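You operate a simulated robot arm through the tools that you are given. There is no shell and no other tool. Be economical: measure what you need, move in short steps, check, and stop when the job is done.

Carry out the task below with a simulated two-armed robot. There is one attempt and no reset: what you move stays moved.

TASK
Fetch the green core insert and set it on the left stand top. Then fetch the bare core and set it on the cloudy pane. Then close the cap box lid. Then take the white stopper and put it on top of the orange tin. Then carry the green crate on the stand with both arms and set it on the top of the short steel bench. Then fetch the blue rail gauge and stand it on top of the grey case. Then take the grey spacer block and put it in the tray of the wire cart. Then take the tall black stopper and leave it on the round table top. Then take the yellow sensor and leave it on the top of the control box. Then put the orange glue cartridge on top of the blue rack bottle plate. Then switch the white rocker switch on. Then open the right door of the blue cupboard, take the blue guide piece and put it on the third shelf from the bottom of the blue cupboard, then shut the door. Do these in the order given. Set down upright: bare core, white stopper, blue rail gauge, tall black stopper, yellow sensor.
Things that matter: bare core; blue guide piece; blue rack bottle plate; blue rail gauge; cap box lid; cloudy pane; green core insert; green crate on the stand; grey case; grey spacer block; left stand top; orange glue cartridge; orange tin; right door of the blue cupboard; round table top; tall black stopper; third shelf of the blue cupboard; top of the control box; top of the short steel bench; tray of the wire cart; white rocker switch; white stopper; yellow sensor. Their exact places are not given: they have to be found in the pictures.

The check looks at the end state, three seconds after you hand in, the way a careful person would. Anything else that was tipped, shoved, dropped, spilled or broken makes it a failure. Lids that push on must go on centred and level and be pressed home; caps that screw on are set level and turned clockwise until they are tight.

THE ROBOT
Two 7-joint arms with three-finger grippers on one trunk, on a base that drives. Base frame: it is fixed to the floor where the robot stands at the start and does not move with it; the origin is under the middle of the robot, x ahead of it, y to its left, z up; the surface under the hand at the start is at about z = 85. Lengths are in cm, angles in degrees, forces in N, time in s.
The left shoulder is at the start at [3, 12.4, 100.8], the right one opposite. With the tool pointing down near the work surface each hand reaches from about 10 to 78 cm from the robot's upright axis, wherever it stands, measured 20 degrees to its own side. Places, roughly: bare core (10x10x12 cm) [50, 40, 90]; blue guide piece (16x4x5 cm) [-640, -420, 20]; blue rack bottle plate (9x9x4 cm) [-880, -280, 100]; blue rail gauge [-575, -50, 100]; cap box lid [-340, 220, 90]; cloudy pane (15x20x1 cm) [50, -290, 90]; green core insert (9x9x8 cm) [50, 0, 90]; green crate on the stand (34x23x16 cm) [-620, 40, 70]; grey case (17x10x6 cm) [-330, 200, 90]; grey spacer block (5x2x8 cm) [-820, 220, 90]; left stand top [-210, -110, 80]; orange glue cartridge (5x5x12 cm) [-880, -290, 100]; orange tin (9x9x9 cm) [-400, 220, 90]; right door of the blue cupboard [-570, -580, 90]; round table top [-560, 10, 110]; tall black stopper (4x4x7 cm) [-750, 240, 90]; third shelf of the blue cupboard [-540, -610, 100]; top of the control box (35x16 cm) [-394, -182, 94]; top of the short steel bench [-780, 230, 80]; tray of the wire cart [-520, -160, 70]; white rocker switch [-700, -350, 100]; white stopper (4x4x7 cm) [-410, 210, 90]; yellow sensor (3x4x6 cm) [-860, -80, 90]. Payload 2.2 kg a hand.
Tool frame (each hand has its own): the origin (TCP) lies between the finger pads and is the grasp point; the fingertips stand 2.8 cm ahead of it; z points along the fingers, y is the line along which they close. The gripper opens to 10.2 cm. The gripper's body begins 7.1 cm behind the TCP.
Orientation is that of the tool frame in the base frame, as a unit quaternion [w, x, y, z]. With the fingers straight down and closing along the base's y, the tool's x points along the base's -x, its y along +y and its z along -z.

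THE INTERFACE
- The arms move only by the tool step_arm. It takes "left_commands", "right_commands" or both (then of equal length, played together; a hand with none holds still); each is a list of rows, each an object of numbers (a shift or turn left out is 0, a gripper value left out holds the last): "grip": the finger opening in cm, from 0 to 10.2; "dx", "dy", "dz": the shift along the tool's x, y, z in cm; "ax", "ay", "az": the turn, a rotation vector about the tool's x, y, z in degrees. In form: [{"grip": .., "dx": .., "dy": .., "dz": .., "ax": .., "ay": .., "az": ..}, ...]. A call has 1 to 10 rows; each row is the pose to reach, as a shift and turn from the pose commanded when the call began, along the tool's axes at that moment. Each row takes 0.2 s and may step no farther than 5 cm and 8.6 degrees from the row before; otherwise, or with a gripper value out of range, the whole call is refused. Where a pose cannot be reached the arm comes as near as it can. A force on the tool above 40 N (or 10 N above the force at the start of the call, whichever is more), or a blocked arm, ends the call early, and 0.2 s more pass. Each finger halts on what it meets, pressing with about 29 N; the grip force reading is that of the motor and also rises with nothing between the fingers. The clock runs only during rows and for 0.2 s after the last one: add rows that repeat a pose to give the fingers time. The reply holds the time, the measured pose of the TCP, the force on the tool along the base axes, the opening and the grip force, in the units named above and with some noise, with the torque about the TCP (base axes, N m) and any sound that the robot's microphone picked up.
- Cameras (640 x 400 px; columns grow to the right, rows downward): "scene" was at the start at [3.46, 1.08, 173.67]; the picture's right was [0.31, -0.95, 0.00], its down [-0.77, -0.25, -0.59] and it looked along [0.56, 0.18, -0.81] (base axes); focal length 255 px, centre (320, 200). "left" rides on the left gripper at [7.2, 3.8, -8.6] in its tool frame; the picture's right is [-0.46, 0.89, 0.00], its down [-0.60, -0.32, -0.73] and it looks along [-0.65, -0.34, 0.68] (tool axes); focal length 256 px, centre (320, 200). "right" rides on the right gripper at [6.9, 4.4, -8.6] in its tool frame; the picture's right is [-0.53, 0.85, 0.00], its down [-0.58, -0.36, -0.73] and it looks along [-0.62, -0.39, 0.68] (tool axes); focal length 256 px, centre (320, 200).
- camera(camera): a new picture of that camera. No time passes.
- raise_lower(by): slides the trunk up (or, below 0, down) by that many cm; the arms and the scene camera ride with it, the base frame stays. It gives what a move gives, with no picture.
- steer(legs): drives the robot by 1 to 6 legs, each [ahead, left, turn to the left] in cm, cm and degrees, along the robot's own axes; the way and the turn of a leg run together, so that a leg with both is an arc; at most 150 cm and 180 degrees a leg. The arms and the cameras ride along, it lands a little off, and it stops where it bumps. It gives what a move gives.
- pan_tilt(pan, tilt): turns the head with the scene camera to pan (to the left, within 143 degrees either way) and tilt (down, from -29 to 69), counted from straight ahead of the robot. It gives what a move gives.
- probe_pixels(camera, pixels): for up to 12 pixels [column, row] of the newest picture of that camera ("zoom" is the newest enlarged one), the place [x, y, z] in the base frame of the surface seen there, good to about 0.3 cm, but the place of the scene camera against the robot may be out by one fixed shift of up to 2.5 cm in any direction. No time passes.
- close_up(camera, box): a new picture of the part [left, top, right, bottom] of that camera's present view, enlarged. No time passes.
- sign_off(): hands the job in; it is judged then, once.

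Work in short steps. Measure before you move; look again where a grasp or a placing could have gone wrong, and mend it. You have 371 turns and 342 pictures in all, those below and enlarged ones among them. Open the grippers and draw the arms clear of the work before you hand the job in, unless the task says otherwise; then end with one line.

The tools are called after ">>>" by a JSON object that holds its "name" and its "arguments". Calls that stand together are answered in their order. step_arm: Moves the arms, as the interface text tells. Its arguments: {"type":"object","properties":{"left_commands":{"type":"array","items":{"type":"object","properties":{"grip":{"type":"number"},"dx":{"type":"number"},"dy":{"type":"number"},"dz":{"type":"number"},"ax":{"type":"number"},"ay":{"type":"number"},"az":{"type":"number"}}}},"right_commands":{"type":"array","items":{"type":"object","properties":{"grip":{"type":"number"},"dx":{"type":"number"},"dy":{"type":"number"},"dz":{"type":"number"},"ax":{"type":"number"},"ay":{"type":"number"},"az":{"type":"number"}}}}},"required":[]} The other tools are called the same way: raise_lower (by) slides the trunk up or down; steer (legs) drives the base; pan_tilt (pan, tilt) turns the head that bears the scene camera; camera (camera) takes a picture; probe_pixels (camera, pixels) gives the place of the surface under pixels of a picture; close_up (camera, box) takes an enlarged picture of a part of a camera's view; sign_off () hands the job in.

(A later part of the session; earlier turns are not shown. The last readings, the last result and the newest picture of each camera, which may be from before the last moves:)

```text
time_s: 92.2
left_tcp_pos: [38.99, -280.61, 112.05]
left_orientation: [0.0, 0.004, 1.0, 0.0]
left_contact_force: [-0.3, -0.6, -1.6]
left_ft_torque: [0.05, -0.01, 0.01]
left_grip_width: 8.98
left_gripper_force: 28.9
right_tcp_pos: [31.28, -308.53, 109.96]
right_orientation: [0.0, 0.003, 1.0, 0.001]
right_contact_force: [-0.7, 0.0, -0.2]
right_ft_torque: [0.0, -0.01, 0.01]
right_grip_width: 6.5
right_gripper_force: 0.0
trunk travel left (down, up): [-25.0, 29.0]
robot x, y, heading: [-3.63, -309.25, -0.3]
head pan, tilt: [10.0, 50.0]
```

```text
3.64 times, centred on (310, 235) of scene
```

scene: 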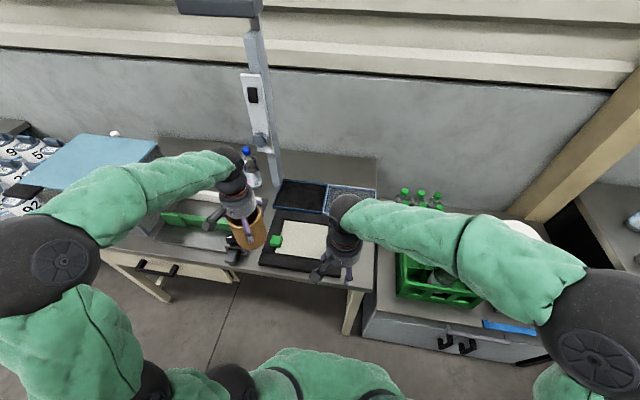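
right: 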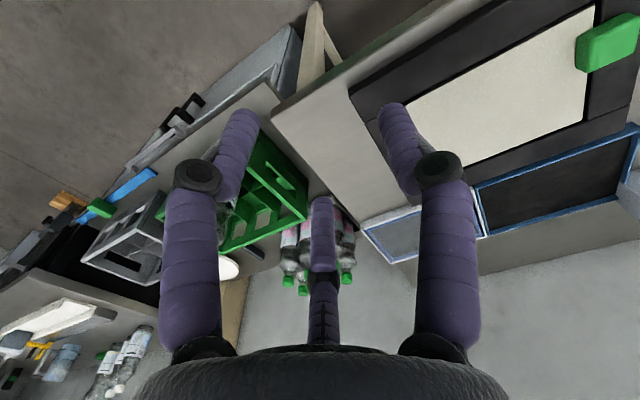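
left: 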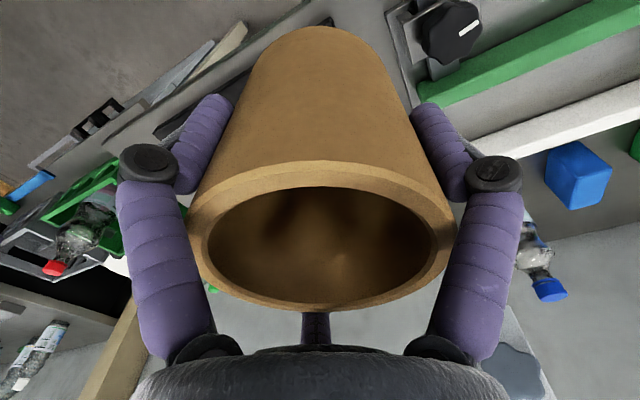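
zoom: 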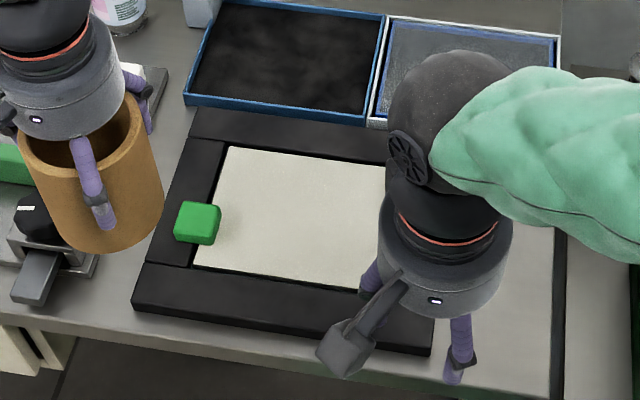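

Pane surface is z 87.1; target (50,−294) is clear of both blocks. I move the right hand aside and bring the core above the pane.

>>> {"name": "step_arm", "arguments": {"right_commands": [{"dy": -4}, {"dy": -8}, {"dy": -12}, {"dy": -12}, {"dy": -12}, {"dy": -12}, {"dy": -12}, {"dy": -12}], "left_commands": [{"dx": 0}, {"dx": -3, "dy": -3}, {"dx": -6, "dy": -6.5}, {"dx": -9, "dy": -10}, {"dx": -11, "dy": -13.3}, {"dx": -11, "dy": -13.3, "dz": 5}, {"dx": -11, "dy": -13.3, "dz": 10}, {"dx": -11, "dy": -13.3, "dz": 14.5}]}}

>>> {"name": "camera", "arguments": {"camera": "scene"}}

>>> {"name": "camera", "arguments": {"camera": "left"}}

```text
time_s: 94.0
left_tcp_pos: [49.94, -293.96, 97.41]
left_orientation: [0.0, 0.005, 1.0, 0.0]
left_contact_force: [-0.2, 0.5, -1.2]
left_ft_torque: [0.0, 0.03, 0.01]
left_grip_width: 8.98
left_gripper_force: 29.5
right_tcp_pos: [31.25, -320.46, 109.98]
right_orientation: [0.0, 0.003, 1.0, 0.001]
right_contact_force: [-0.3, 0.7, 0.3]
right_ft_torque: [0.0, -0.02, 0.01]
right_grip_width: 6.52
right_gripper_force: 0.1
trunk travel left (down, up): [-25.0, 29.0]
robot x, y, heading: [-3.47, -309.37, -0.7]
head pan, tilt: [10.0, 50.0]
```

```text
311 pictures are left
```

scene: 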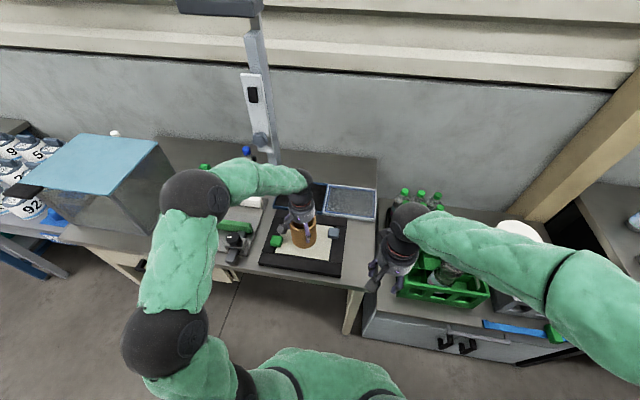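

```text
310 pictures are left
```

left: 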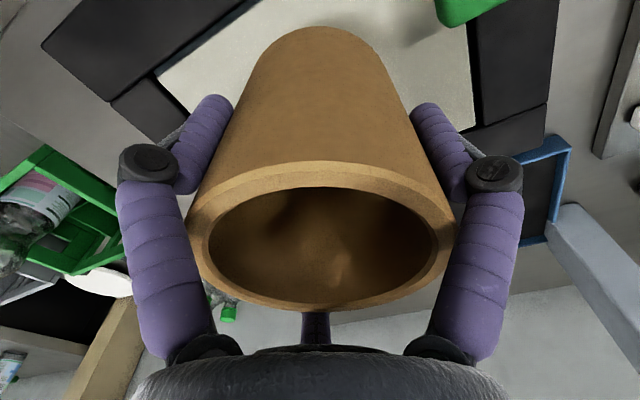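

Position good. I lower to contact.

>>> {"name": "step_arm", "arguments": {"left_commands": [{"dz": 1.5}, {"dz": 2.5}, {"dz": 3.0}, {"dz": 3.3}]}}

```text
time_s: 95.0
left_tcp_pos: [50.04, -293.89, 94.49]
left_orientation: [0.002, 0.004, 1.0, 0.001]
left_contact_force: [-1.8, -0.9, 18.0]
left_ft_torque: [0.46, 0.57, 0.09]
left_grip_width: 8.98
left_gripper_force: 29.0
right_tcp_pos: [31.06, -320.58, 110.21]
right_orientation: [0.001, 0.003, 1.0, 0.001]
right_contact_force: [-0.1, 0.1, -0.1]
right_ft_torque: [-0.01, -0.01, 0.03]
right_grip_width: 6.5
right_gripper_force: 0.0
trunk travel left (down, up): [-25.0, 29.0]
robot x, y, heading: [-3.02, -309.54, -0.4]
head pan, tilt: [10.0, 50.0]
```

Contact at 94.5. I open fully and rise.

>>> {"name": "step_arm", "arguments": {"left_commands": [{"dz": -0.15, "grip": 10.2}, {"dz": -0.15}, {"dz": -0.15}, {"dz": -4}, {"dz": -8}, {"dz": -12}, {"dz": -16}, {"dz": -16, "dx": 5}, {"dz": -16, "dx": 10}]}}

>>> {"name": "camera", "arguments": {"camera": "left"}}

```text
time_s: 97.0
left_tcp_pos: [39.78, -294.0, 110.13]
left_orientation: [0.001, 0.004, 1.0, -0.001]
left_contact_force: [-0.4, -0.3, 0.2]
left_ft_torque: [0.03, -0.01, -0.04]
left_grip_width: 10.19
left_gripper_force: 0.1
right_tcp_pos: [31.13, -320.58, 110.16]
right_orientation: [0.0, 0.005, 1.0, 0.001]
right_contact_force: [0.8, -0.8, 0.0]
right_ft_torque: [0.01, -0.01, -0.02]
right_grip_width: 6.49
right_gripper_force: 0.0
trunk travel left (down, up): [-25.0, 29.0]
robot x, y, heading: [-3.16, -309.32, -0.4]
head pan, tilt: [10.0, 50.0]
```

```text
309 pictures are left
```

left: 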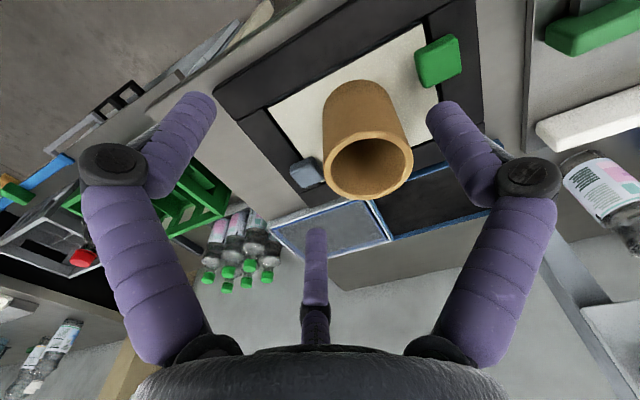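

The core stands on the pane. Next is the cap box near (−340,220): I drive back out, north and then along.

>>> {"name": "steer", "arguments": {"legs": [[-30, 0, 0.4], [0, 145, 0], [0, 65, 0], [0, 0, 90], [150, 0, 0], [0, 130, 0]]}}

>>> {"name": "pan_tilt", "arguments": {"pan": 45, "tilt": 20}}

>>> {"name": "camera", "arguments": {"camera": "scene"}}

```text
time_s: 126.0
left_tcp_pos: [-182.15, 90.16, 110.19]
left_orientation: [0.0, 0.715, -0.699, -0.001]
left_contact_force: [-0.2, 0.6, 0.2]
left_ft_torque: [-0.03, -0.01, -0.01]
left_grip_width: 10.19
left_gripper_force: 0.1
right_tcp_pos: [-155.21, 82.41, 110.17]
right_orientation: [0.0, 0.715, -0.7, -0.002]
right_contact_force: [-0.1, 0.7, 0.1]
right_ft_torque: [0.03, -0.02, 0.0]
right_grip_width: 6.5
right_gripper_force: 0.1
trunk travel left (down, up): [-25.0, 29.0]
robot x, y, heading: [-165.24, 47.51, 91.2]
head pan, tilt: [10.0, 50.0]
```

```text
time_s: 127.0
left_tcp_pos: [-182.04, 90.62, 110.04]
left_orientation: [0.001, 0.715, -0.699, 0.001]
left_contact_force: [0.3, -0.6, 0.5]
left_ft_torque: [0.0, 0.03, -0.03]
left_grip_width: 10.2
left_gripper_force: 0.1
right_tcp_pos: [-155.12, 82.69, 110.04]
right_orientation: [0.002, 0.715, -0.699, 0.001]
right_contact_force: [0.7, 0.7, 0.0]
right_ft_torque: [0.01, 0.01, -0.03]
right_grip_width: 6.49
right_gripper_force: 0.1
trunk travel left (down, up): [-25.0, 29.0]
robot x, y, heading: [-165.24, 47.69, 91.3]
head pan, tilt: [45.0, 20.0]
```

```text
308 pictures are left
```

scene: 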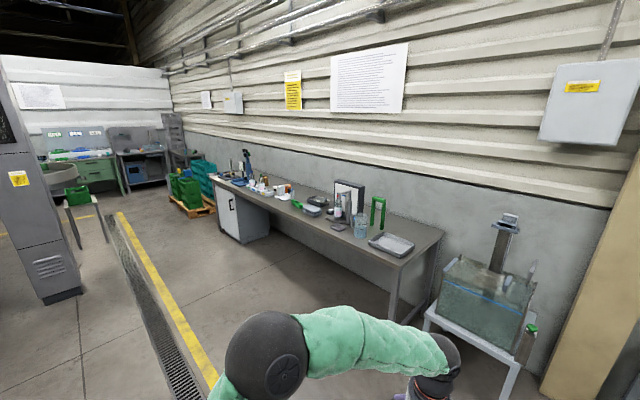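

The long wall table is visible. I probe it and zoom on its objects.

>>> {"name": "probe_pixels", "arguments": {"camera": "scene", "pixels": [[402, 260], [440, 232], [240, 240], [225, 182], [390, 244], [425, 325], [500, 365], [300, 210], [270, 195]]}}

>>> {"name": "close_up", "arguments": {"camera": "scene", "box": [210, 140, 440, 270]}}

```text
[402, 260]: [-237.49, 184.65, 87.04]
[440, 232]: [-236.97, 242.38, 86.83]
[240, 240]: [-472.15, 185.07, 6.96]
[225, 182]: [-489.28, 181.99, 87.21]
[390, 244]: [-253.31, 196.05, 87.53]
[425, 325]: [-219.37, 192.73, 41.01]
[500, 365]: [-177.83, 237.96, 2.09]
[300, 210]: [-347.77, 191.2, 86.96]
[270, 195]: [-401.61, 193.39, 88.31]
```

```text
2.78 times, centred on (325, 205) of scene
```

zoom: 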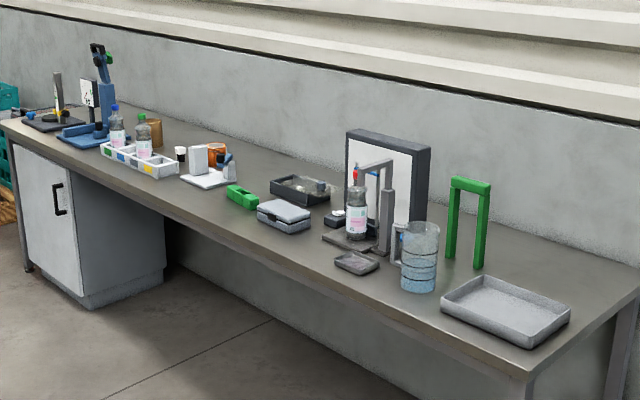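

I drive to face the table at x≈−340.

>>> {"name": "steer", "arguments": {"legs": [[0, 88, -1.2], [0, 88, 0], [95, 0, 0]]}}

>>> {"name": "pan_tilt", "arguments": {"pan": 0, "tilt": 45}}

>>> {"name": "camera", "arguments": {"camera": "scene"}}

```text
time_s: 140.4
left_tcp_pos: [-357.65, 183.74, 109.89]
left_orientation: [0.002, 0.707, -0.707, 0.002]
left_contact_force: [-0.1, 0.6, 0.0]
left_ft_torque: [-0.03, 0.01, -0.01]
left_grip_width: 10.18
left_gripper_force: 0.0
right_tcp_pos: [-330.85, 175.27, 109.85]
right_orientation: [0.002, 0.708, -0.707, 0.002]
right_contact_force: [-0.2, -0.8, -0.1]
right_ft_torque: [-0.03, -0.02, -0.02]
right_grip_width: 6.51
right_gripper_force: 0.0
trunk travel left (down, up): [-25.0, 29.0]
robot x, y, heading: [-341.55, 140.38, 90.0]
head pan, tilt: [45.0, 20.0]
```

```text
time_s: 141.5
left_tcp_pos: [-357.55, 183.67, 109.9]
left_orientation: [0.0, 0.708, -0.706, 0.001]
left_contact_force: [1.2, 0.9, 0.6]
left_ft_torque: [0.01, 0.01, 0.0]
left_grip_width: 10.2
left_gripper_force: 0.0
right_tcp_pos: [-330.94, 175.28, 109.8]
right_orientation: [0.002, 0.708, -0.706, 0.001]
right_contact_force: [-0.1, -0.9, -0.6]
right_ft_torque: [0.0, 0.01, 0.03]
right_grip_width: 6.48
right_gripper_force: 0.1
trunk travel left (down, up): [-25.0, 29.0]
robot x, y, heading: [-341.59, 139.57, 90.1]
head pan, tilt: [0.0, 45.0]
```

```text
306 pictures are left
```

scene: 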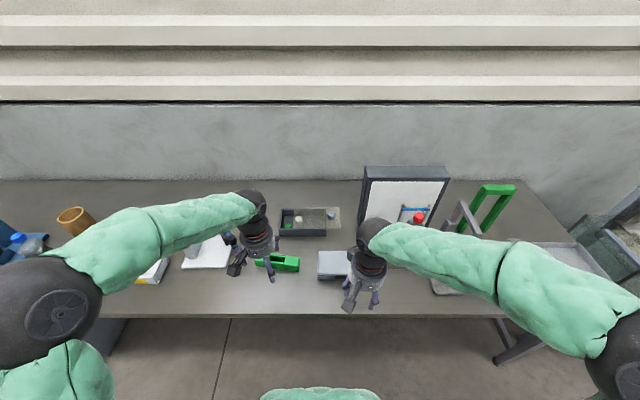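

I zoom on the cap box at (308,220).

>>> {"name": "close_up", "arguments": {"camera": "scene", "box": [250, 190, 370, 280]}}

>>> {"name": "camera", "arguments": {"camera": "left"}}

>>> {"name": "camera", "arguments": {"camera": "right"}}

```text
4.44 times, centred on (310, 235) of scene
```

zoom: 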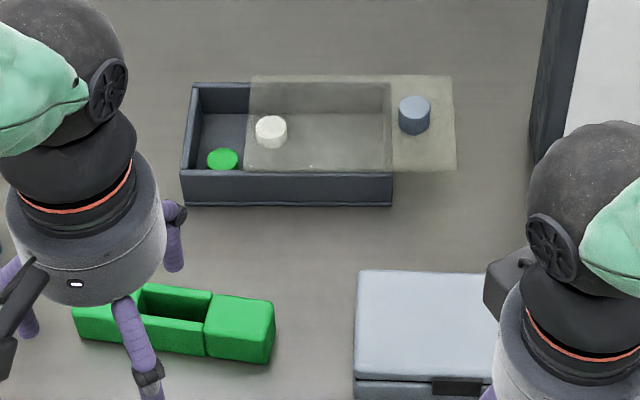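

```text
304 pictures are left
```

left: 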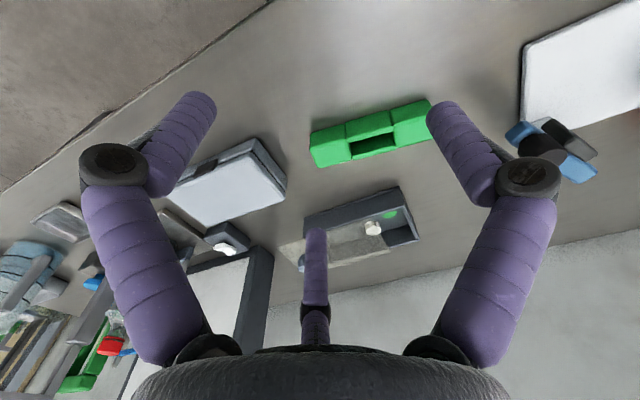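

```text
303 pictures are left
```

right: 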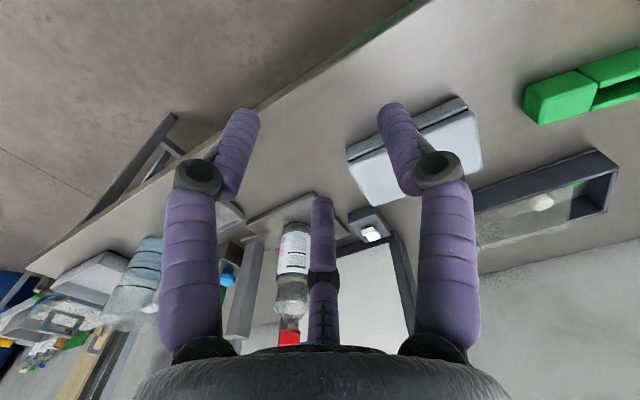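

The lid is a clear sliding cover with a blue-grey knob, slid right. I probe box corners, knob and lid edges.

>>> {"name": "probe_pixels", "arguments": {"camera": "zoom", "pixels": [[414, 103], [400, 120], [428, 120], [186, 170], [390, 175], [200, 85], [388, 82], [450, 90], [452, 168], [240, 120], [300, 120], [440, 140]]}}

>>> {"name": "probe_pixels", "arguments": {"camera": "left", "pixels": [[305, 222], [397, 187], [418, 240], [300, 265], [283, 250], [380, 250], [350, 240], [350, 262], [303, 258]]}}

```text
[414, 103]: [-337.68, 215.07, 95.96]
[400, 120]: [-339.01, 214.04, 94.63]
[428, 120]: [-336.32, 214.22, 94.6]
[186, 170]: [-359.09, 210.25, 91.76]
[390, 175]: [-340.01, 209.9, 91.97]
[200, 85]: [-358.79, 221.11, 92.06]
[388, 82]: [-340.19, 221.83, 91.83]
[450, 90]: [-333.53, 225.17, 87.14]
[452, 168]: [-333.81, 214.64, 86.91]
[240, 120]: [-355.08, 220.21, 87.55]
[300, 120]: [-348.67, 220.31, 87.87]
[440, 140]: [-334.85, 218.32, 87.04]
```

```text
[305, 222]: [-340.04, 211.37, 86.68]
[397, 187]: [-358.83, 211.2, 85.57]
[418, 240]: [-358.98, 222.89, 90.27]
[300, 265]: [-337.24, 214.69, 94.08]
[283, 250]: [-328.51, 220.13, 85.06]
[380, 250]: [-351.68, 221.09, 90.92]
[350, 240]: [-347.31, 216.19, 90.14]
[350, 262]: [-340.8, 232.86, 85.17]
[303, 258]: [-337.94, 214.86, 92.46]
```

Knob at ≈(−337.7,216.2), top z≈94; box spans x −359…−340; lid must slide ≈6 cm toward −x. I drive 10 cm closer and move the left hand above the knob.

>>> {"name": "steer", "arguments": {"legs": [[9, 0, 0]]}}

>>> {"name": "step_arm", "arguments": {"left_commands": [{"dx": -4, "dy": -3, "grip": 6}, {"dx": -8, "dy": -6}, {"dx": -12, "dy": -9}, {"dx": -16, "dy": -12}, {"dx": -20, "dy": -15}, {"dx": -23, "dy": -19}, {"dx": -23, "dy": -19.5, "dz": 4}, {"dx": -23, "dy": -19.5, "dz": 8}, {"dx": -23, "dy": -19.5, "dz": 8}]}}

>>> {"name": "camera", "arguments": {"camera": "left"}}

```text
time_s: 142.6
left_tcp_pos: [-357.62, 192.58, 109.91]
left_orientation: [0.002, 0.708, -0.706, 0.002]
left_contact_force: [0.5, -0.3, -0.7]
left_ft_torque: [-0.03, -0.02, 0.0]
left_grip_width: 10.22
left_gripper_force: 0.0
right_tcp_pos: [-330.92, 184.33, 109.77]
right_orientation: [0.003, 0.707, -0.707, 0.001]
right_contact_force: [-0.2, 0.5, 0.0]
right_ft_torque: [-0.04, 0.01, 0.01]
right_grip_width: 6.51
right_gripper_force: 0.0
trunk travel left (down, up): [-25.0, 29.0]
robot x, y, heading: [-341.95, 148.86, 90.3]
head pan, tilt: [0.0, 45.0]
```

```text
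time_s: 144.6
left_tcp_pos: [-338.38, 215.36, 101.96]
left_orientation: [0.002, 0.707, -0.707, 0.001]
left_contact_force: [1.0, 1.3, -0.1]
left_ft_torque: [0.03, -0.01, 0.01]
left_grip_width: 6.01
left_gripper_force: 0.0
right_tcp_pos: [-330.86, 184.05, 109.87]
right_orientation: [0.002, 0.707, -0.707, 0.002]
right_contact_force: [-0.1, -0.7, -0.1]
right_ft_torque: [0.01, 0.02, -0.01]
right_grip_width: 6.49
right_gripper_force: 0.1
trunk travel left (down, up): [-25.0, 29.0]
robot x, y, heading: [-342.08, 148.76, 90.1]
head pan, tilt: [0.0, 45.0]
```

```text
302 pictures are left
```

left: 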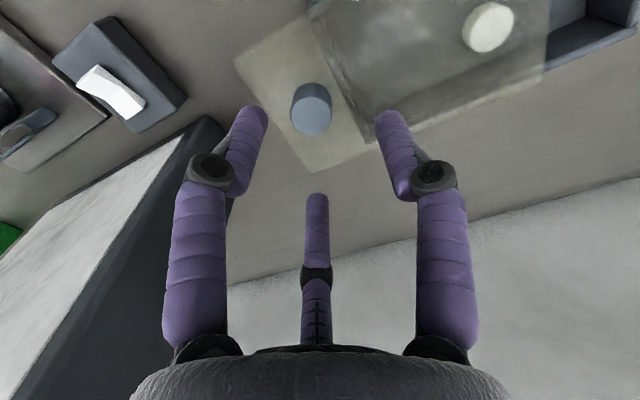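

I probe the knob precisely from here.

>>> {"name": "probe_pixels", "arguments": {"camera": "left", "pixels": [[311, 121], [295, 110], [330, 110], [312, 134], [312, 92], [545, 70], [600, 20]]}}

>>> {"name": "close_up", "arguments": {"camera": "left", "box": [220, 0, 420, 180]}}

```text
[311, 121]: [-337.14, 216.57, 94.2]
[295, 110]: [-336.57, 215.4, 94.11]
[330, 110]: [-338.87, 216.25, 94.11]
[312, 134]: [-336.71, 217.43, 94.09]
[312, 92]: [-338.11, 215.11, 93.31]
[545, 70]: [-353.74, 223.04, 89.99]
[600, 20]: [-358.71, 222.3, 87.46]
```

```text
2.22 times, centred on (320, 90) of left
```

zoom: 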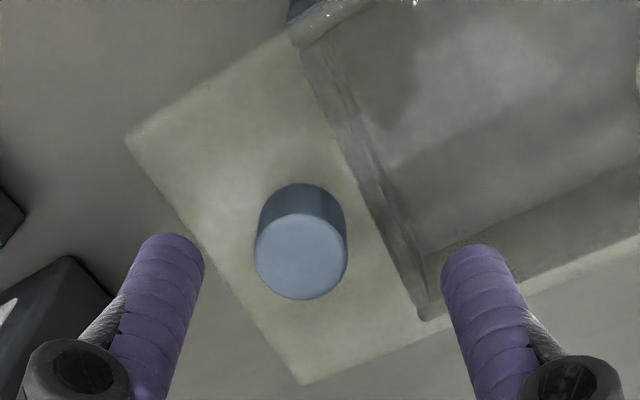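

Knob centre (−337.6,216.3), top 94.1. I lower over it and grip.

>>> {"name": "step_arm", "arguments": {"left_commands": [{"dx": -1, "dy": -0.8, "dz": 3}, {"dx": -1, "dy": -0.8, "dz": 6}, {"dx": -1, "dy": -0.8, "dz": 7.7}, {"dx": -1, "dy": -0.8, "dz": 7.7}, {"dx": -1, "dy": -0.8, "dz": 7.7, "grip": 1}, {"dx": -1, "dy": -0.8, "dz": 7.7, "grip": 1}, {"dx": -1, "dy": -0.8, "dz": 7.7, "grip": 1}, {"dx": -1, "dy": -0.8, "dz": 7.7, "grip": 1}]}}

```text
time_s: 146.4
left_tcp_pos: [-337.45, 216.23, 94.04]
left_orientation: [0.002, 0.708, -0.706, 0.001]
left_contact_force: [0.2, -15.0, 1.6]
left_ft_torque: [-0.51, 0.16, 0.04]
left_grip_width: 2.97
left_gripper_force: 45.0
right_tcp_pos: [-330.84, 183.94, 109.97]
right_orientation: [0.002, 0.708, -0.707, 0.0]
right_contact_force: [-0.9, 0.6, 0.8]
right_ft_torque: [-0.01, 0.03, 0.02]
right_grip_width: 6.48
right_gripper_force: 0.1
trunk travel left (down, up): [-25.0, 29.0]
robot x, y, heading: [-341.89, 149.14, 89.9]
head pan, tilt: [0.0, 45.0]
```

Gripped (2.97 cm). I slide toward −x in small steps.

>>> {"name": "step_arm", "arguments": {"left_commands": [{"dy": 1, "dx": 0.2}, {"dy": 2, "dx": 0.2}, {"dy": 3, "dx": 0.2}, {"dy": 4, "dx": 0.2}, {"dy": 4.6, "dx": 0.2}]}}

>>> {"name": "camera", "arguments": {"camera": "scene"}}

>>> {"name": "camera", "arguments": {"camera": "left"}}

```text
time_s: 147.6
left_tcp_pos: [-341.97, 216.12, 94.05]
left_orientation: [0.003, 0.708, -0.707, 0.001]
left_contact_force: [1.0, -11.8, -1.5]
left_ft_torque: [-0.26, 0.08, -0.02]
left_grip_width: 2.92
left_gripper_force: 44.6
right_tcp_pos: [-331.04, 184.02, 109.8]
right_orientation: [0.003, 0.708, -0.706, 0.002]
right_contact_force: [0.0, -0.3, 0.2]
right_ft_torque: [0.0, 0.02, -0.02]
right_grip_width: 6.5
right_gripper_force: 0.0
trunk travel left (down, up): [-25.0, 29.0]
robot x, y, heading: [-341.8, 149.22, 90.2]
head pan, tilt: [0.0, 45.0]
```

```text
300 pictures are left
```

scene: 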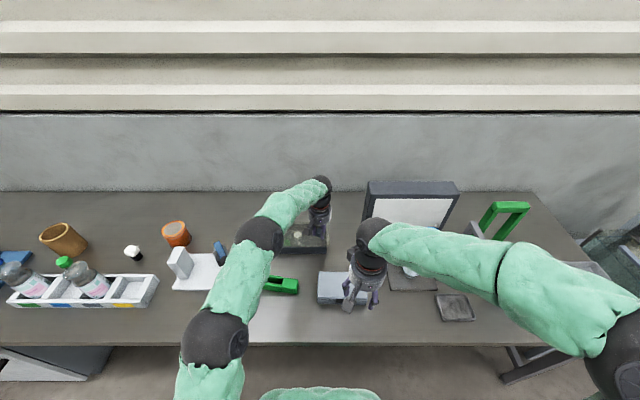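

```text
299 pictures are left
```

left: 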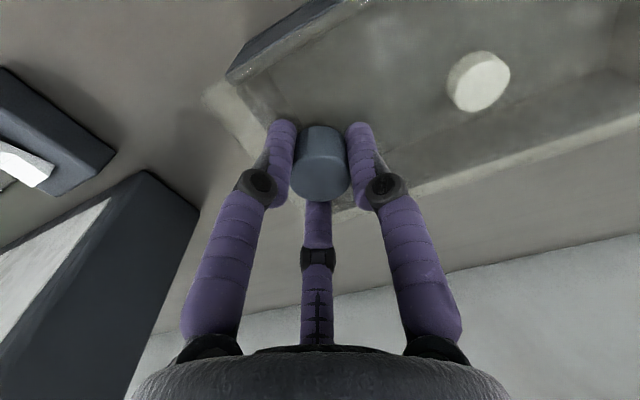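

The lid moves well; ~1–2 cm remain. I continue until it stops.

>>> {"name": "step_arm", "arguments": {"left_commands": [{"dy": 0.5}, {"dy": 0.9}, {"dy": 1.2}, {"dy": 1.5}, {"dy": 1.8}]}}

>>> {"name": "close_up", "arguments": {"camera": "scene", "box": [250, 200, 370, 280]}}

>>> {"name": "camera", "arguments": {"camera": "left"}}

```text
time_s: 148.8
left_tcp_pos: [-343.26, 216.2, 94.1]
left_orientation: [0.002, 0.707, -0.707, 0.002]
left_contact_force: [19.0, -12.3, -7.6]
left_ft_torque: [-0.23, -0.49, 0.13]
left_grip_width: 2.89
left_gripper_force: 44.9
right_tcp_pos: [-330.73, 184.03, 109.87]
right_orientation: [0.003, 0.708, -0.706, 0.0]
right_contact_force: [0.5, 0.2, 0.1]
right_ft_torque: [0.01, -0.01, 0.01]
right_grip_width: 6.5
right_gripper_force: 0.0
trunk travel left (down, up): [-25.0, 29.0]
robot x, y, heading: [-341.54, 149.07, 89.8]
head pan, tilt: [0.0, 45.0]
```

```text
5.00 times, centred on (310, 240) of scene
```

zoom: 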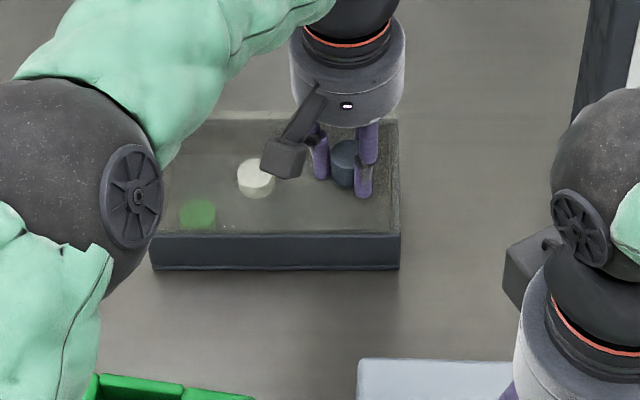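

```text
297 pictures are left
```

left: 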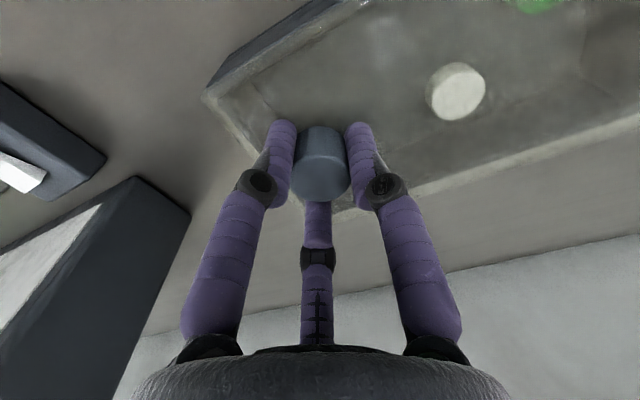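

The lid hit its stop (19 N) flush with the box end. I relax, release and rise.

>>> {"name": "step_arm", "arguments": {"left_commands": [{"dy": -0.4}, {"dy": -0.4, "grip": 5}, {"dy": -0.4}, {"dy": -0.4, "dz": -4}, {"dy": -0.4, "dz": -8}, {"dy": -0.4, "dz": -12}, {"dy": -0.4, "dz": -16}, {"dy": 3, "dx": 4, "dz": -16}, {"dy": 6, "dx": 7, "dz": -16}]}}

>>> {"name": "camera", "arguments": {"camera": "left"}}

```text
refused: row 8 steps farther than a row can; nothing moved
```

```text
296 pictures are left
```

left: 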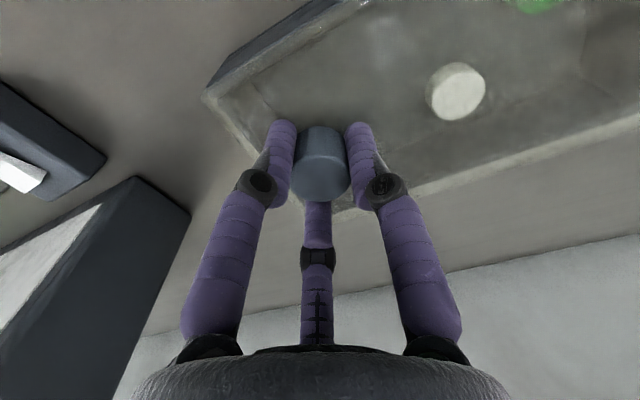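

A row was too long; I resend with shorter steps.

>>> {"name": "step_arm", "arguments": {"left_commands": [{"dy": -0.4}, {"dy": -0.4, "grip": 5}, {"dy": -0.4}, {"dy": -0.4, "dz": -4}, {"dy": -0.4, "dz": -8}, {"dy": -0.4, "dz": -12}, {"dy": -0.4, "dz": -16}, {"dy": 3, "dx": 2, "dz": -16}, {"dy": 6, "dx": 5, "dz": -16}]}}

>>> {"name": "camera", "arguments": {"camera": "left"}}

```text
time_s: 150.8
left_tcp_pos: [-349.71, 211.08, 110.17]
left_orientation: [0.001, 0.707, -0.707, 0.001]
left_contact_force: [0.4, -0.4, 0.4]
left_ft_torque: [0.01, 0.0, 0.02]
left_grip_width: 5.0
left_gripper_force: 0.0
right_tcp_pos: [-330.93, 183.96, 109.85]
right_orientation: [0.002, 0.708, -0.707, 0.001]
right_contact_force: [0.2, -1.0, -0.8]
right_ft_torque: [0.03, 0.03, 0.0]
right_grip_width: 6.49
right_gripper_force: 0.0
trunk travel left (down, up): [-25.0, 29.0]
robot x, y, heading: [-342.26, 148.68, 89.9]
head pan, tilt: [0.0, 45.0]
```

```text
295 pictures are left
```

left: 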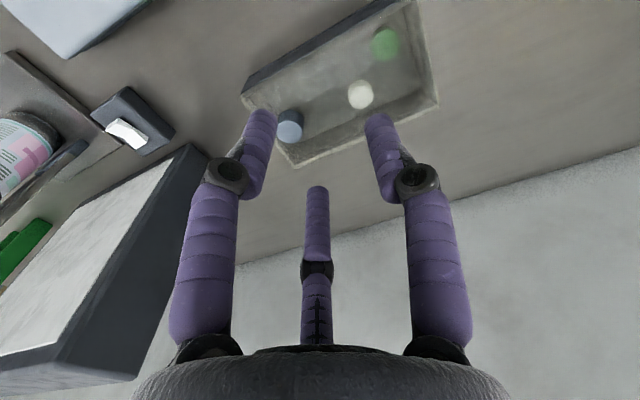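

Lid closed flush. Next the white stopper and orange tin: I retract the left hand, strafe left ~45 and look.

>>> {"name": "step_arm", "arguments": {"left_commands": [{"dx": 5, "grip": 8}, {"dx": 10}, {"dx": 15}, {"dx": 18, "dz": -3}]}}

>>> {"name": "steer", "arguments": {"legs": [[-15, 0, 0], [0, 45, 0]]}}

>>> {"name": "pan_tilt", "arguments": {"pan": 10, "tilt": 45}}

>>> {"name": "camera", "arguments": {"camera": "scene"}}

>>> {"name": "camera", "arguments": {"camera": "left"}}

```text
time_s: 151.8
left_tcp_pos: [-349.52, 193.39, 113.16]
left_orientation: [0.002, 0.708, -0.707, 0.001]
left_contact_force: [-0.2, 0.0, 0.5]
left_ft_torque: [0.04, 0.0, 0.02]
left_grip_width: 7.98
left_gripper_force: 0.1
right_tcp_pos: [-330.97, 183.99, 109.76]
right_orientation: [0.002, 0.708, -0.707, 0.001]
right_contact_force: [0.8, 0.5, -0.1]
right_ft_torque: [0.01, -0.04, 0.01]
right_grip_width: 6.5
right_gripper_force: 0.0
trunk travel left (down, up): [-25.0, 29.0]
robot x, y, heading: [-341.7, 149.34, 89.9]
head pan, tilt: [0.0, 45.0]
```

```text
time_s: 155.5
left_tcp_pos: [-394.71, 178.05, 113.14]
left_orientation: [0.002, 0.71, -0.704, 0.002]
left_contact_force: [-0.2, 0.2, -0.1]
left_ft_torque: [0.0, -0.04, 0.01]
left_grip_width: 7.97
left_gripper_force: 0.1
right_tcp_pos: [-375.99, 168.93, 109.8]
right_orientation: [0.001, 0.709, -0.705, 0.002]
right_contact_force: [-0.6, -0.1, 0.4]
right_ft_torque: [0.0, 0.0, 0.02]
right_grip_width: 6.5
right_gripper_force: 0.0
trunk travel left (down, up): [-25.0, 29.0]
robot x, y, heading: [-386.72, 133.62, 90.4]
head pan, tilt: [0.0, 45.0]
```

```text
time_s: 156.2
left_tcp_pos: [-394.62, 178.19, 113.16]
left_orientation: [0.002, 0.71, -0.705, 0.001]
left_contact_force: [0.9, 0.6, -0.1]
left_ft_torque: [0.0, 0.05, -0.01]
left_grip_width: 8.01
left_gripper_force: 0.0
right_tcp_pos: [-375.94, 168.98, 109.96]
right_orientation: [0.003, 0.71, -0.704, 0.001]
right_contact_force: [0.8, -0.9, -0.3]
right_ft_torque: [0.0, 0.02, 0.06]
right_grip_width: 6.47
right_gripper_force: 0.0
trunk travel left (down, up): [-25.0, 29.0]
robot x, y, heading: [-386.2, 133.62, 90.5]
head pan, tilt: [10.0, 45.0]
```

```text
294 pictures are left
```

scene: 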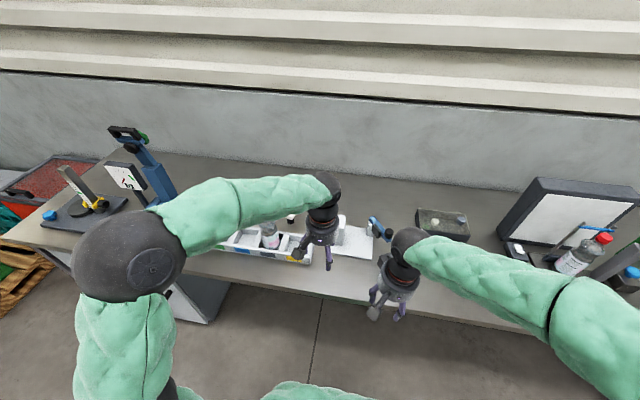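

```text
293 pictures are left
```

left: 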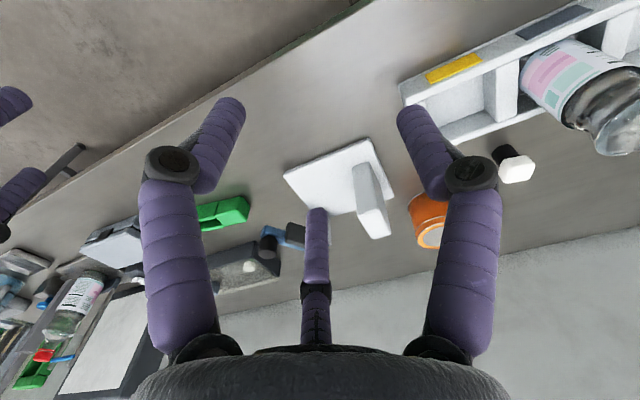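

I zoom on the stopper and the tin in the left view.

>>> {"name": "close_up", "arguments": {"camera": "left", "box": [380, 120, 560, 260]}}

>>> {"name": "probe_pixels", "arguments": {"camera": "left", "pixels": [[505, 155], [518, 165], [518, 175], [427, 210], [430, 235], [420, 237], [375, 200], [590, 90], [640, 150]]}}

```text
2.86 times, centred on (470, 190) of left
```

zoom: 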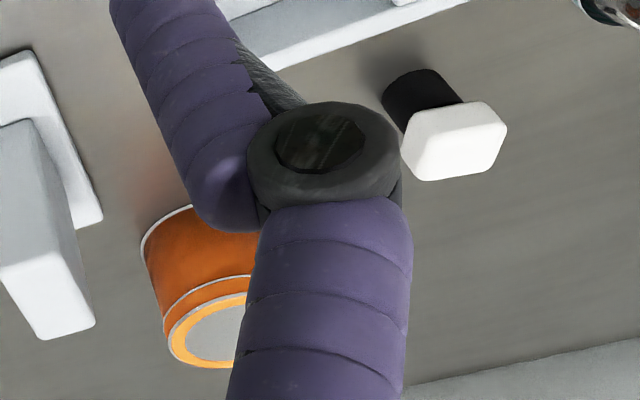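

```text
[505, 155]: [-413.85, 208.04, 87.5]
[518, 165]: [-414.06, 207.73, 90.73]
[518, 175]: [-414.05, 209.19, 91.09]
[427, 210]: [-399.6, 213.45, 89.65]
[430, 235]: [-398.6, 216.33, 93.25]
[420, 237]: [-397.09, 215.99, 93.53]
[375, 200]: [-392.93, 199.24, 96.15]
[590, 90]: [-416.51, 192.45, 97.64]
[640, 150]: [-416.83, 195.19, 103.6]
```

Stopper ≈ (−414,209), head top z≈91; tin top z≈93.5 near (−399,217). A bottle stands at (−416,193), so I'll get a better view from above.

>>> {"name": "steer", "arguments": {"legs": [[13, 5, -0.4]]}}

>>> {"name": "step_arm", "arguments": {"left_commands": [{"dz": -4}, {"dz": -8}, {"dz": -10, "dx": -3}]}}

>>> {"name": "camera", "arguments": {"camera": "left"}}

```text
time_s: 157.6
left_tcp_pos: [-399.34, 191.19, 112.97]
left_orientation: [0.002, 0.707, -0.707, 0.002]
left_contact_force: [0.5, 0.5, -0.3]
left_ft_torque: [-0.03, -0.05, 0.01]
left_grip_width: 7.98
left_gripper_force: 0.1
right_tcp_pos: [-380.81, 181.85, 109.77]
right_orientation: [0.002, 0.708, -0.707, 0.0]
right_contact_force: [-0.9, 0.2, -0.2]
right_ft_torque: [-0.08, -0.03, 0.02]
right_grip_width: 6.47
right_gripper_force: 0.0
trunk travel left (down, up): [-25.0, 29.0]
robot x, y, heading: [-391.75, 146.62, 89.8]
head pan, tilt: [10.0, 45.0]
```

```text
time_s: 158.4
left_tcp_pos: [-399.35, 194.33, 123.25]
left_orientation: [0.002, 0.708, -0.707, 0.002]
left_contact_force: [0.0, 0.2, 0.4]
left_ft_torque: [-0.04, 0.08, 0.01]
left_grip_width: 8.03
left_gripper_force: 0.1
right_tcp_pos: [-380.72, 181.97, 109.86]
right_orientation: [0.003, 0.708, -0.706, 0.001]
right_contact_force: [0.8, 0.1, -0.1]
right_ft_torque: [-0.05, 0.04, 0.01]
right_grip_width: 6.51
right_gripper_force: 0.1
trunk travel left (down, up): [-25.0, 29.0]
robot x, y, heading: [-391.49, 146.61, 89.8]
head pan, tilt: [10.0, 45.0]
```

```text
291 pictures are left
```

left: 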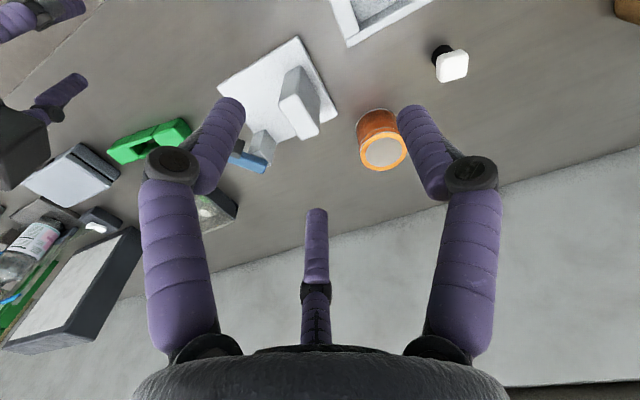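

I zoom and probe the stopper head, tin top and surroundings.

>>> {"name": "close_up", "arguments": {"camera": "left", "box": [340, 30, 480, 180]}}

>>> {"name": "probe_pixels", "arguments": {"camera": "left", "pixels": [[454, 66], [441, 64], [465, 64], [452, 80], [436, 50], [382, 152], [361, 150], [404, 148], [382, 170], [382, 138]]}}

```text
2.67 times, centred on (410, 105) of left
```

zoom: 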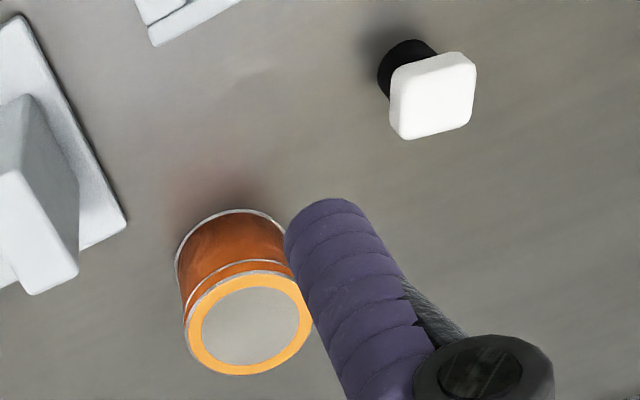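

```text
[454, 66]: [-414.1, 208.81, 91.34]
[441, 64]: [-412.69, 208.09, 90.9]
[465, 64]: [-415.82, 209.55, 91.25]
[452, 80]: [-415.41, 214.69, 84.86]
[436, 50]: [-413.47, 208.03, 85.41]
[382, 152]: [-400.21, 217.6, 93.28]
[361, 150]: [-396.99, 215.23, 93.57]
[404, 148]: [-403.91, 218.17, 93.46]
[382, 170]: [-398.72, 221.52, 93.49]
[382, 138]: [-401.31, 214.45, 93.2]
```

Stopper head centre (−414.2,208.9), top 91.3, square with the axes; tin centre (−400.3,217.6), top 93.35. To keep the hand camera off the bottle I turn the hand 90° while moving above the stopper.

>>> {"name": "step_arm", "arguments": {"left_commands": [{"az": 8.5, "dx": -1.5, "dy": 1.5, "grip": 6}, {"az": 17, "dx": -3, "dy": 3}, {"az": 25.5, "dx": -4.5, "dy": 4.5}, {"az": 34, "dx": -6, "dy": 6}, {"az": 42.5, "dx": -7.5, "dy": 7.5}, {"az": 51, "dx": -9, "dy": 9}, {"az": 59.5, "dx": -10.5, "dy": 10.5}, {"az": 68, "dx": -12, "dy": 12}, {"az": 76.5, "dx": -13.5, "dy": 13.5}, {"az": 85, "dx": -14.6, "dy": 14.9}]}}

>>> {"name": "camera", "arguments": {"camera": "left"}}

```text
time_s: 160.6
left_tcp_pos: [-414.43, 208.77, 123.2]
left_orientation: [0.0, -0.043, 0.999, -0.002]
left_contact_force: [-1.0, -0.2, -1.0]
left_ft_torque: [0.04, -0.01, 0.0]
left_grip_width: 5.99
left_gripper_force: 0.1
right_tcp_pos: [-380.9, 181.88, 109.86]
right_orientation: [0.003, 0.708, -0.706, 0.001]
right_contact_force: [-0.1, -0.4, -0.7]
right_ft_torque: [-0.02, -0.02, 0.0]
right_grip_width: 6.48
right_gripper_force: 0.1
trunk travel left (down, up): [-25.0, 29.0]
robot x, y, heading: [-391.66, 146.28, 89.9]
head pan, tilt: [10.0, 45.0]
```

```text
289 pictures are left
```

left: 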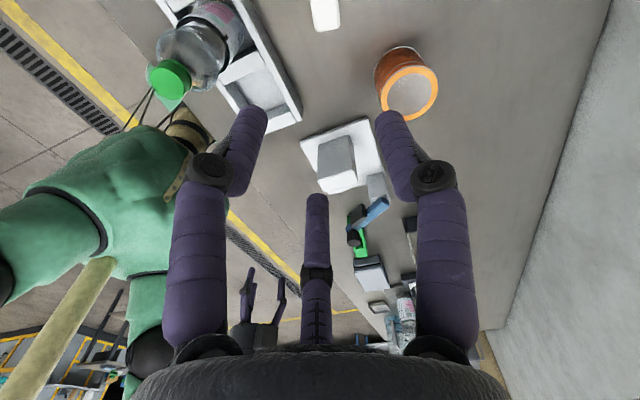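

Rotation worked. I probe the bottle cap for clearance and descend to just above the stopper.

>>> {"name": "probe_pixels", "arguments": {"camera": "left", "pixels": [[170, 78], [200, 60], [185, 85], [326, 22]]}}

>>> {"name": "step_arm", "arguments": {"left_commands": [{"az": 5, "dx": -0.2, "dy": 0.1, "dz": 4}, {"az": 5, "dx": -0.2, "dy": 0.1, "dz": 8}, {"az": 5, "dx": -0.2, "dy": 0.1, "dz": 12}, {"az": 5, "dx": -0.2, "dy": 0.1, "dz": 16}, {"az": 5, "dx": -0.2, "dy": 0.1, "dz": 20}, {"az": 5, "dx": -0.2, "dy": 0.1, "dz": 24}, {"az": 5, "dx": -0.2, "dy": 0.1, "dz": 27}, {"az": 5, "dx": -0.2, "dy": 0.1, "dz": 27}]}}

>>> {"name": "camera", "arguments": {"camera": "left"}}

```text
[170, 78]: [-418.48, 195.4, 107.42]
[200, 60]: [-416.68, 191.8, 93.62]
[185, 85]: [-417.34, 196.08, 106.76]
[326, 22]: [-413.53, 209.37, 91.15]
```

```text
time_s: 162.4
left_tcp_pos: [-414.16, 208.66, 96.04]
left_orientation: [0.0, 0.0, 1.0, -0.003]
left_contact_force: [-0.5, -0.4, 0.3]
left_ft_torque: [-0.02, 0.03, -0.02]
left_grip_width: 5.99
left_gripper_force: 0.0
right_tcp_pos: [-380.75, 181.79, 109.77]
right_orientation: [0.002, 0.708, -0.706, 0.001]
right_contact_force: [-0.5, -0.6, 0.5]
right_ft_torque: [0.03, -0.03, -0.04]
right_grip_width: 6.47
right_gripper_force: 0.0
trunk travel left (down, up): [-25.0, 29.0]
robot x, y, heading: [-391.63, 146.35, 89.9]
head pan, tilt: [10.0, 45.0]
```

```text
288 pictures are left
```

left: 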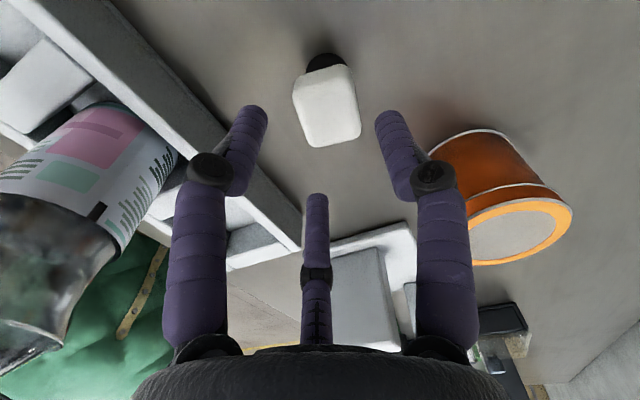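

Centred over the stopper. I descend to 90.8 and grip.

>>> {"name": "step_arm", "arguments": {"left_commands": [{"dz": 3}, {"dz": 5.2}, {"dz": 5.2, "grip": 2}, {"dz": 5.2}, {"dz": 5.2}, {"dz": 5.2}]}}

>>> {"name": "step_arm", "arguments": {"left_commands": [{"dz": -4}, {"dz": -8}, {"dz": -12}, {"dz": -12}]}}

>>> {"name": "camera", "arguments": {"camera": "left"}}

```text
time_s: 163.8
left_tcp_pos: [-414.09, 208.74, 90.77]
left_orientation: [0.001, 0.0, 1.0, -0.003]
left_contact_force: [0.9, -0.7, -0.7]
left_ft_torque: [-0.01, 0.0, 0.01]
left_grip_width: 4.43
left_gripper_force: 28.6
right_tcp_pos: [-380.79, 181.69, 109.84]
right_orientation: [0.001, 0.707, -0.707, 0.001]
right_contact_force: [-0.3, 0.0, -0.3]
right_ft_torque: [-0.01, 0.01, -0.02]
right_grip_width: 6.5
right_gripper_force: 0.0
trunk travel left (down, up): [-25.0, 29.0]
robot x, y, heading: [-391.63, 146.68, 90.0]
head pan, tilt: [10.0, 45.0]
```

```text
time_s: 164.8
left_tcp_pos: [-414.12, 208.92, 102.79]
left_orientation: [0.0, 0.0, 1.0, -0.003]
left_contact_force: [-0.2, 0.4, -0.3]
left_ft_torque: [-0.04, -0.01, 0.01]
left_grip_width: 4.39
left_gripper_force: 29.1
right_tcp_pos: [-380.88, 181.87, 109.93]
right_orientation: [0.003, 0.708, -0.706, 0.001]
right_contact_force: [0.1, 0.1, 0.9]
right_ft_torque: [-0.04, 0.03, 0.02]
right_grip_width: 6.51
right_gripper_force: 0.1
trunk travel left (down, up): [-25.0, 29.0]
robot x, y, heading: [-391.73, 146.64, 90.2]
head pan, tilt: [10.0, 45.0]
```

```text
287 pictures are left
```

left: 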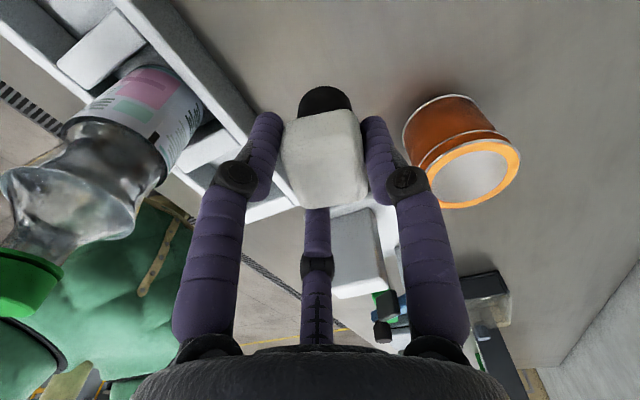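

Held. I carry it over the tin centre (−400.2,217.4) and check before lowering.

>>> {"name": "step_arm", "arguments": {"left_commands": [{"dz": -1.5, "dx": -3, "dy": 2}, {"dz": -1.5, "dx": -6.5, "dy": 4}, {"dz": -1.5, "dx": -10, "dy": 6}, {"dz": -1.5, "dx": -13.9, "dy": 8.5}, {"dz": 1, "dx": -13.9, "dy": 8.5}, {"dz": 1, "dx": -13.9, "dy": 8.5}]}}

>>> {"name": "camera", "arguments": {"camera": "left"}}

>>> {"name": "camera", "arguments": {"camera": "right"}}

```text
time_s: 166.2
left_tcp_pos: [-400.02, 217.11, 101.73]
left_orientation: [-0.001, 0.0, 1.0, -0.003]
left_contact_force: [-0.1, 0.4, 0.0]
left_ft_torque: [0.01, -0.04, -0.03]
left_grip_width: 4.36
left_gripper_force: 28.8
right_tcp_pos: [-380.68, 181.61, 109.99]
right_orientation: [-0.002, -0.707, 0.708, 0.0]
right_contact_force: [1.3, 0.3, -0.4]
right_ft_torque: [0.02, -0.01, 0.03]
right_grip_width: 6.51
right_gripper_force: 0.0
trunk travel left (down, up): [-25.0, 29.0]
robot x, y, heading: [-391.68, 146.74, 90.2]
head pan, tilt: [10.0, 45.0]
```

```text
286 pictures are left
```

left: 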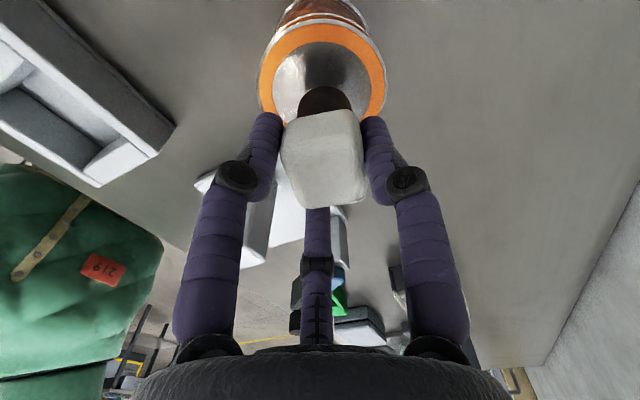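

```text
285 pictures are left
```

right: 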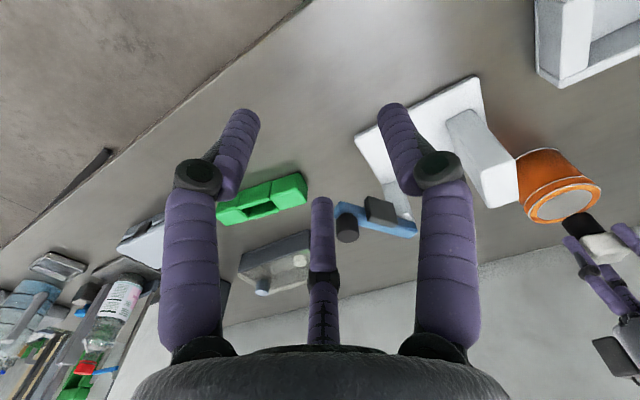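

I probe the tin rim from this close view to verify centring.

>>> {"name": "probe_pixels", "arguments": {"camera": "left", "pixels": [[263, 80], [384, 80], [322, 24], [280, 42], [365, 42], [320, 60]]}}

```text
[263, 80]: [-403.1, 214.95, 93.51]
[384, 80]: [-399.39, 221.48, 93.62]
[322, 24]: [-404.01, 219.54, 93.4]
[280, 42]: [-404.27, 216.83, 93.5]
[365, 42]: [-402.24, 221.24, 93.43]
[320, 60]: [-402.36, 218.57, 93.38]
```

Centre is (−400.4,217.8). I correct by (−0.4,+0.6) and lower to contact.

>>> {"name": "step_arm", "arguments": {"left_commands": [{"dx": 0.3, "dy": 0.6, "dz": 1}, {"dx": 0.3, "dy": 0.6, "dz": 1.8}, {"dx": 0.3, "dy": 0.6, "dz": 2.2}, {"dx": 0.3, "dy": 0.6, "dz": 2.5}, {"dx": 0.3, "dy": 0.6, "dz": 2.8}]}}

```text
time_s: 167.4
left_tcp_pos: [-400.51, 217.87, 99.32]
left_orientation: [0.0, 0.0, 1.0, -0.001]
left_contact_force: [0.1, -0.7, 8.3]
left_ft_torque: [0.02, 0.0, -0.01]
left_grip_width: 4.37
left_gripper_force: 28.8
right_tcp_pos: [-380.67, 181.72, 109.89]
right_orientation: [0.002, 0.708, -0.706, 0.001]
right_contact_force: [-0.6, -0.7, 0.2]
right_ft_torque: [0.0, -0.01, -0.02]
right_grip_width: 6.51
right_gripper_force: 0.0
trunk travel left (down, up): [-25.0, 29.0]
robot x, y, heading: [-391.79, 146.78, 89.9]
head pan, tilt: [10.0, 45.0]
```

Contact at 99.3. I release and rise.

>>> {"name": "step_arm", "arguments": {"left_commands": [{"grip": 6.5}, {"dz": 0}, {"dz": 0}, {"dz": -3}, {"dz": -7}, {"dz": -11}, {"dz": -15}, {"dz": -15}]}}

>>> {"name": "camera", "arguments": {"camera": "left"}}

```text
time_s: 169.2
left_tcp_pos: [-400.36, 217.85, 114.13]
left_orientation: [0.001, -0.001, 1.0, -0.002]
left_contact_force: [-0.3, 0.1, 0.7]
left_ft_torque: [-0.04, -0.03, -0.03]
left_grip_width: 6.48
left_gripper_force: 0.1
right_tcp_pos: [-380.74, 181.81, 109.85]
right_orientation: [0.001, 0.708, -0.706, 0.001]
right_contact_force: [-0.6, 0.0, -0.1]
right_ft_torque: [0.01, 0.0, -0.01]
right_grip_width: 6.51
right_gripper_force: 0.1
trunk travel left (down, up): [-25.0, 29.0]
robot x, y, heading: [-391.53, 146.59, 90.1]
head pan, tilt: [10.0, 45.0]
```

```text
284 pictures are left
```

left: 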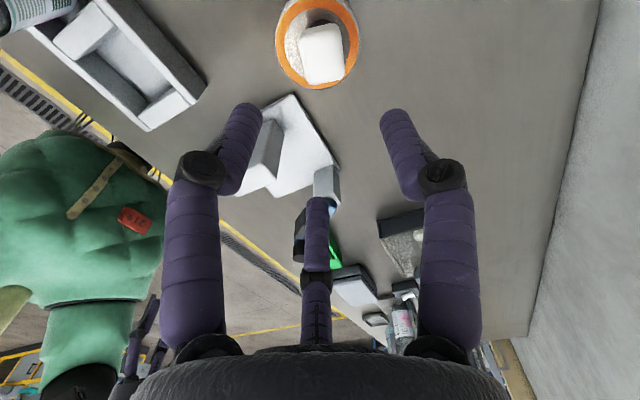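

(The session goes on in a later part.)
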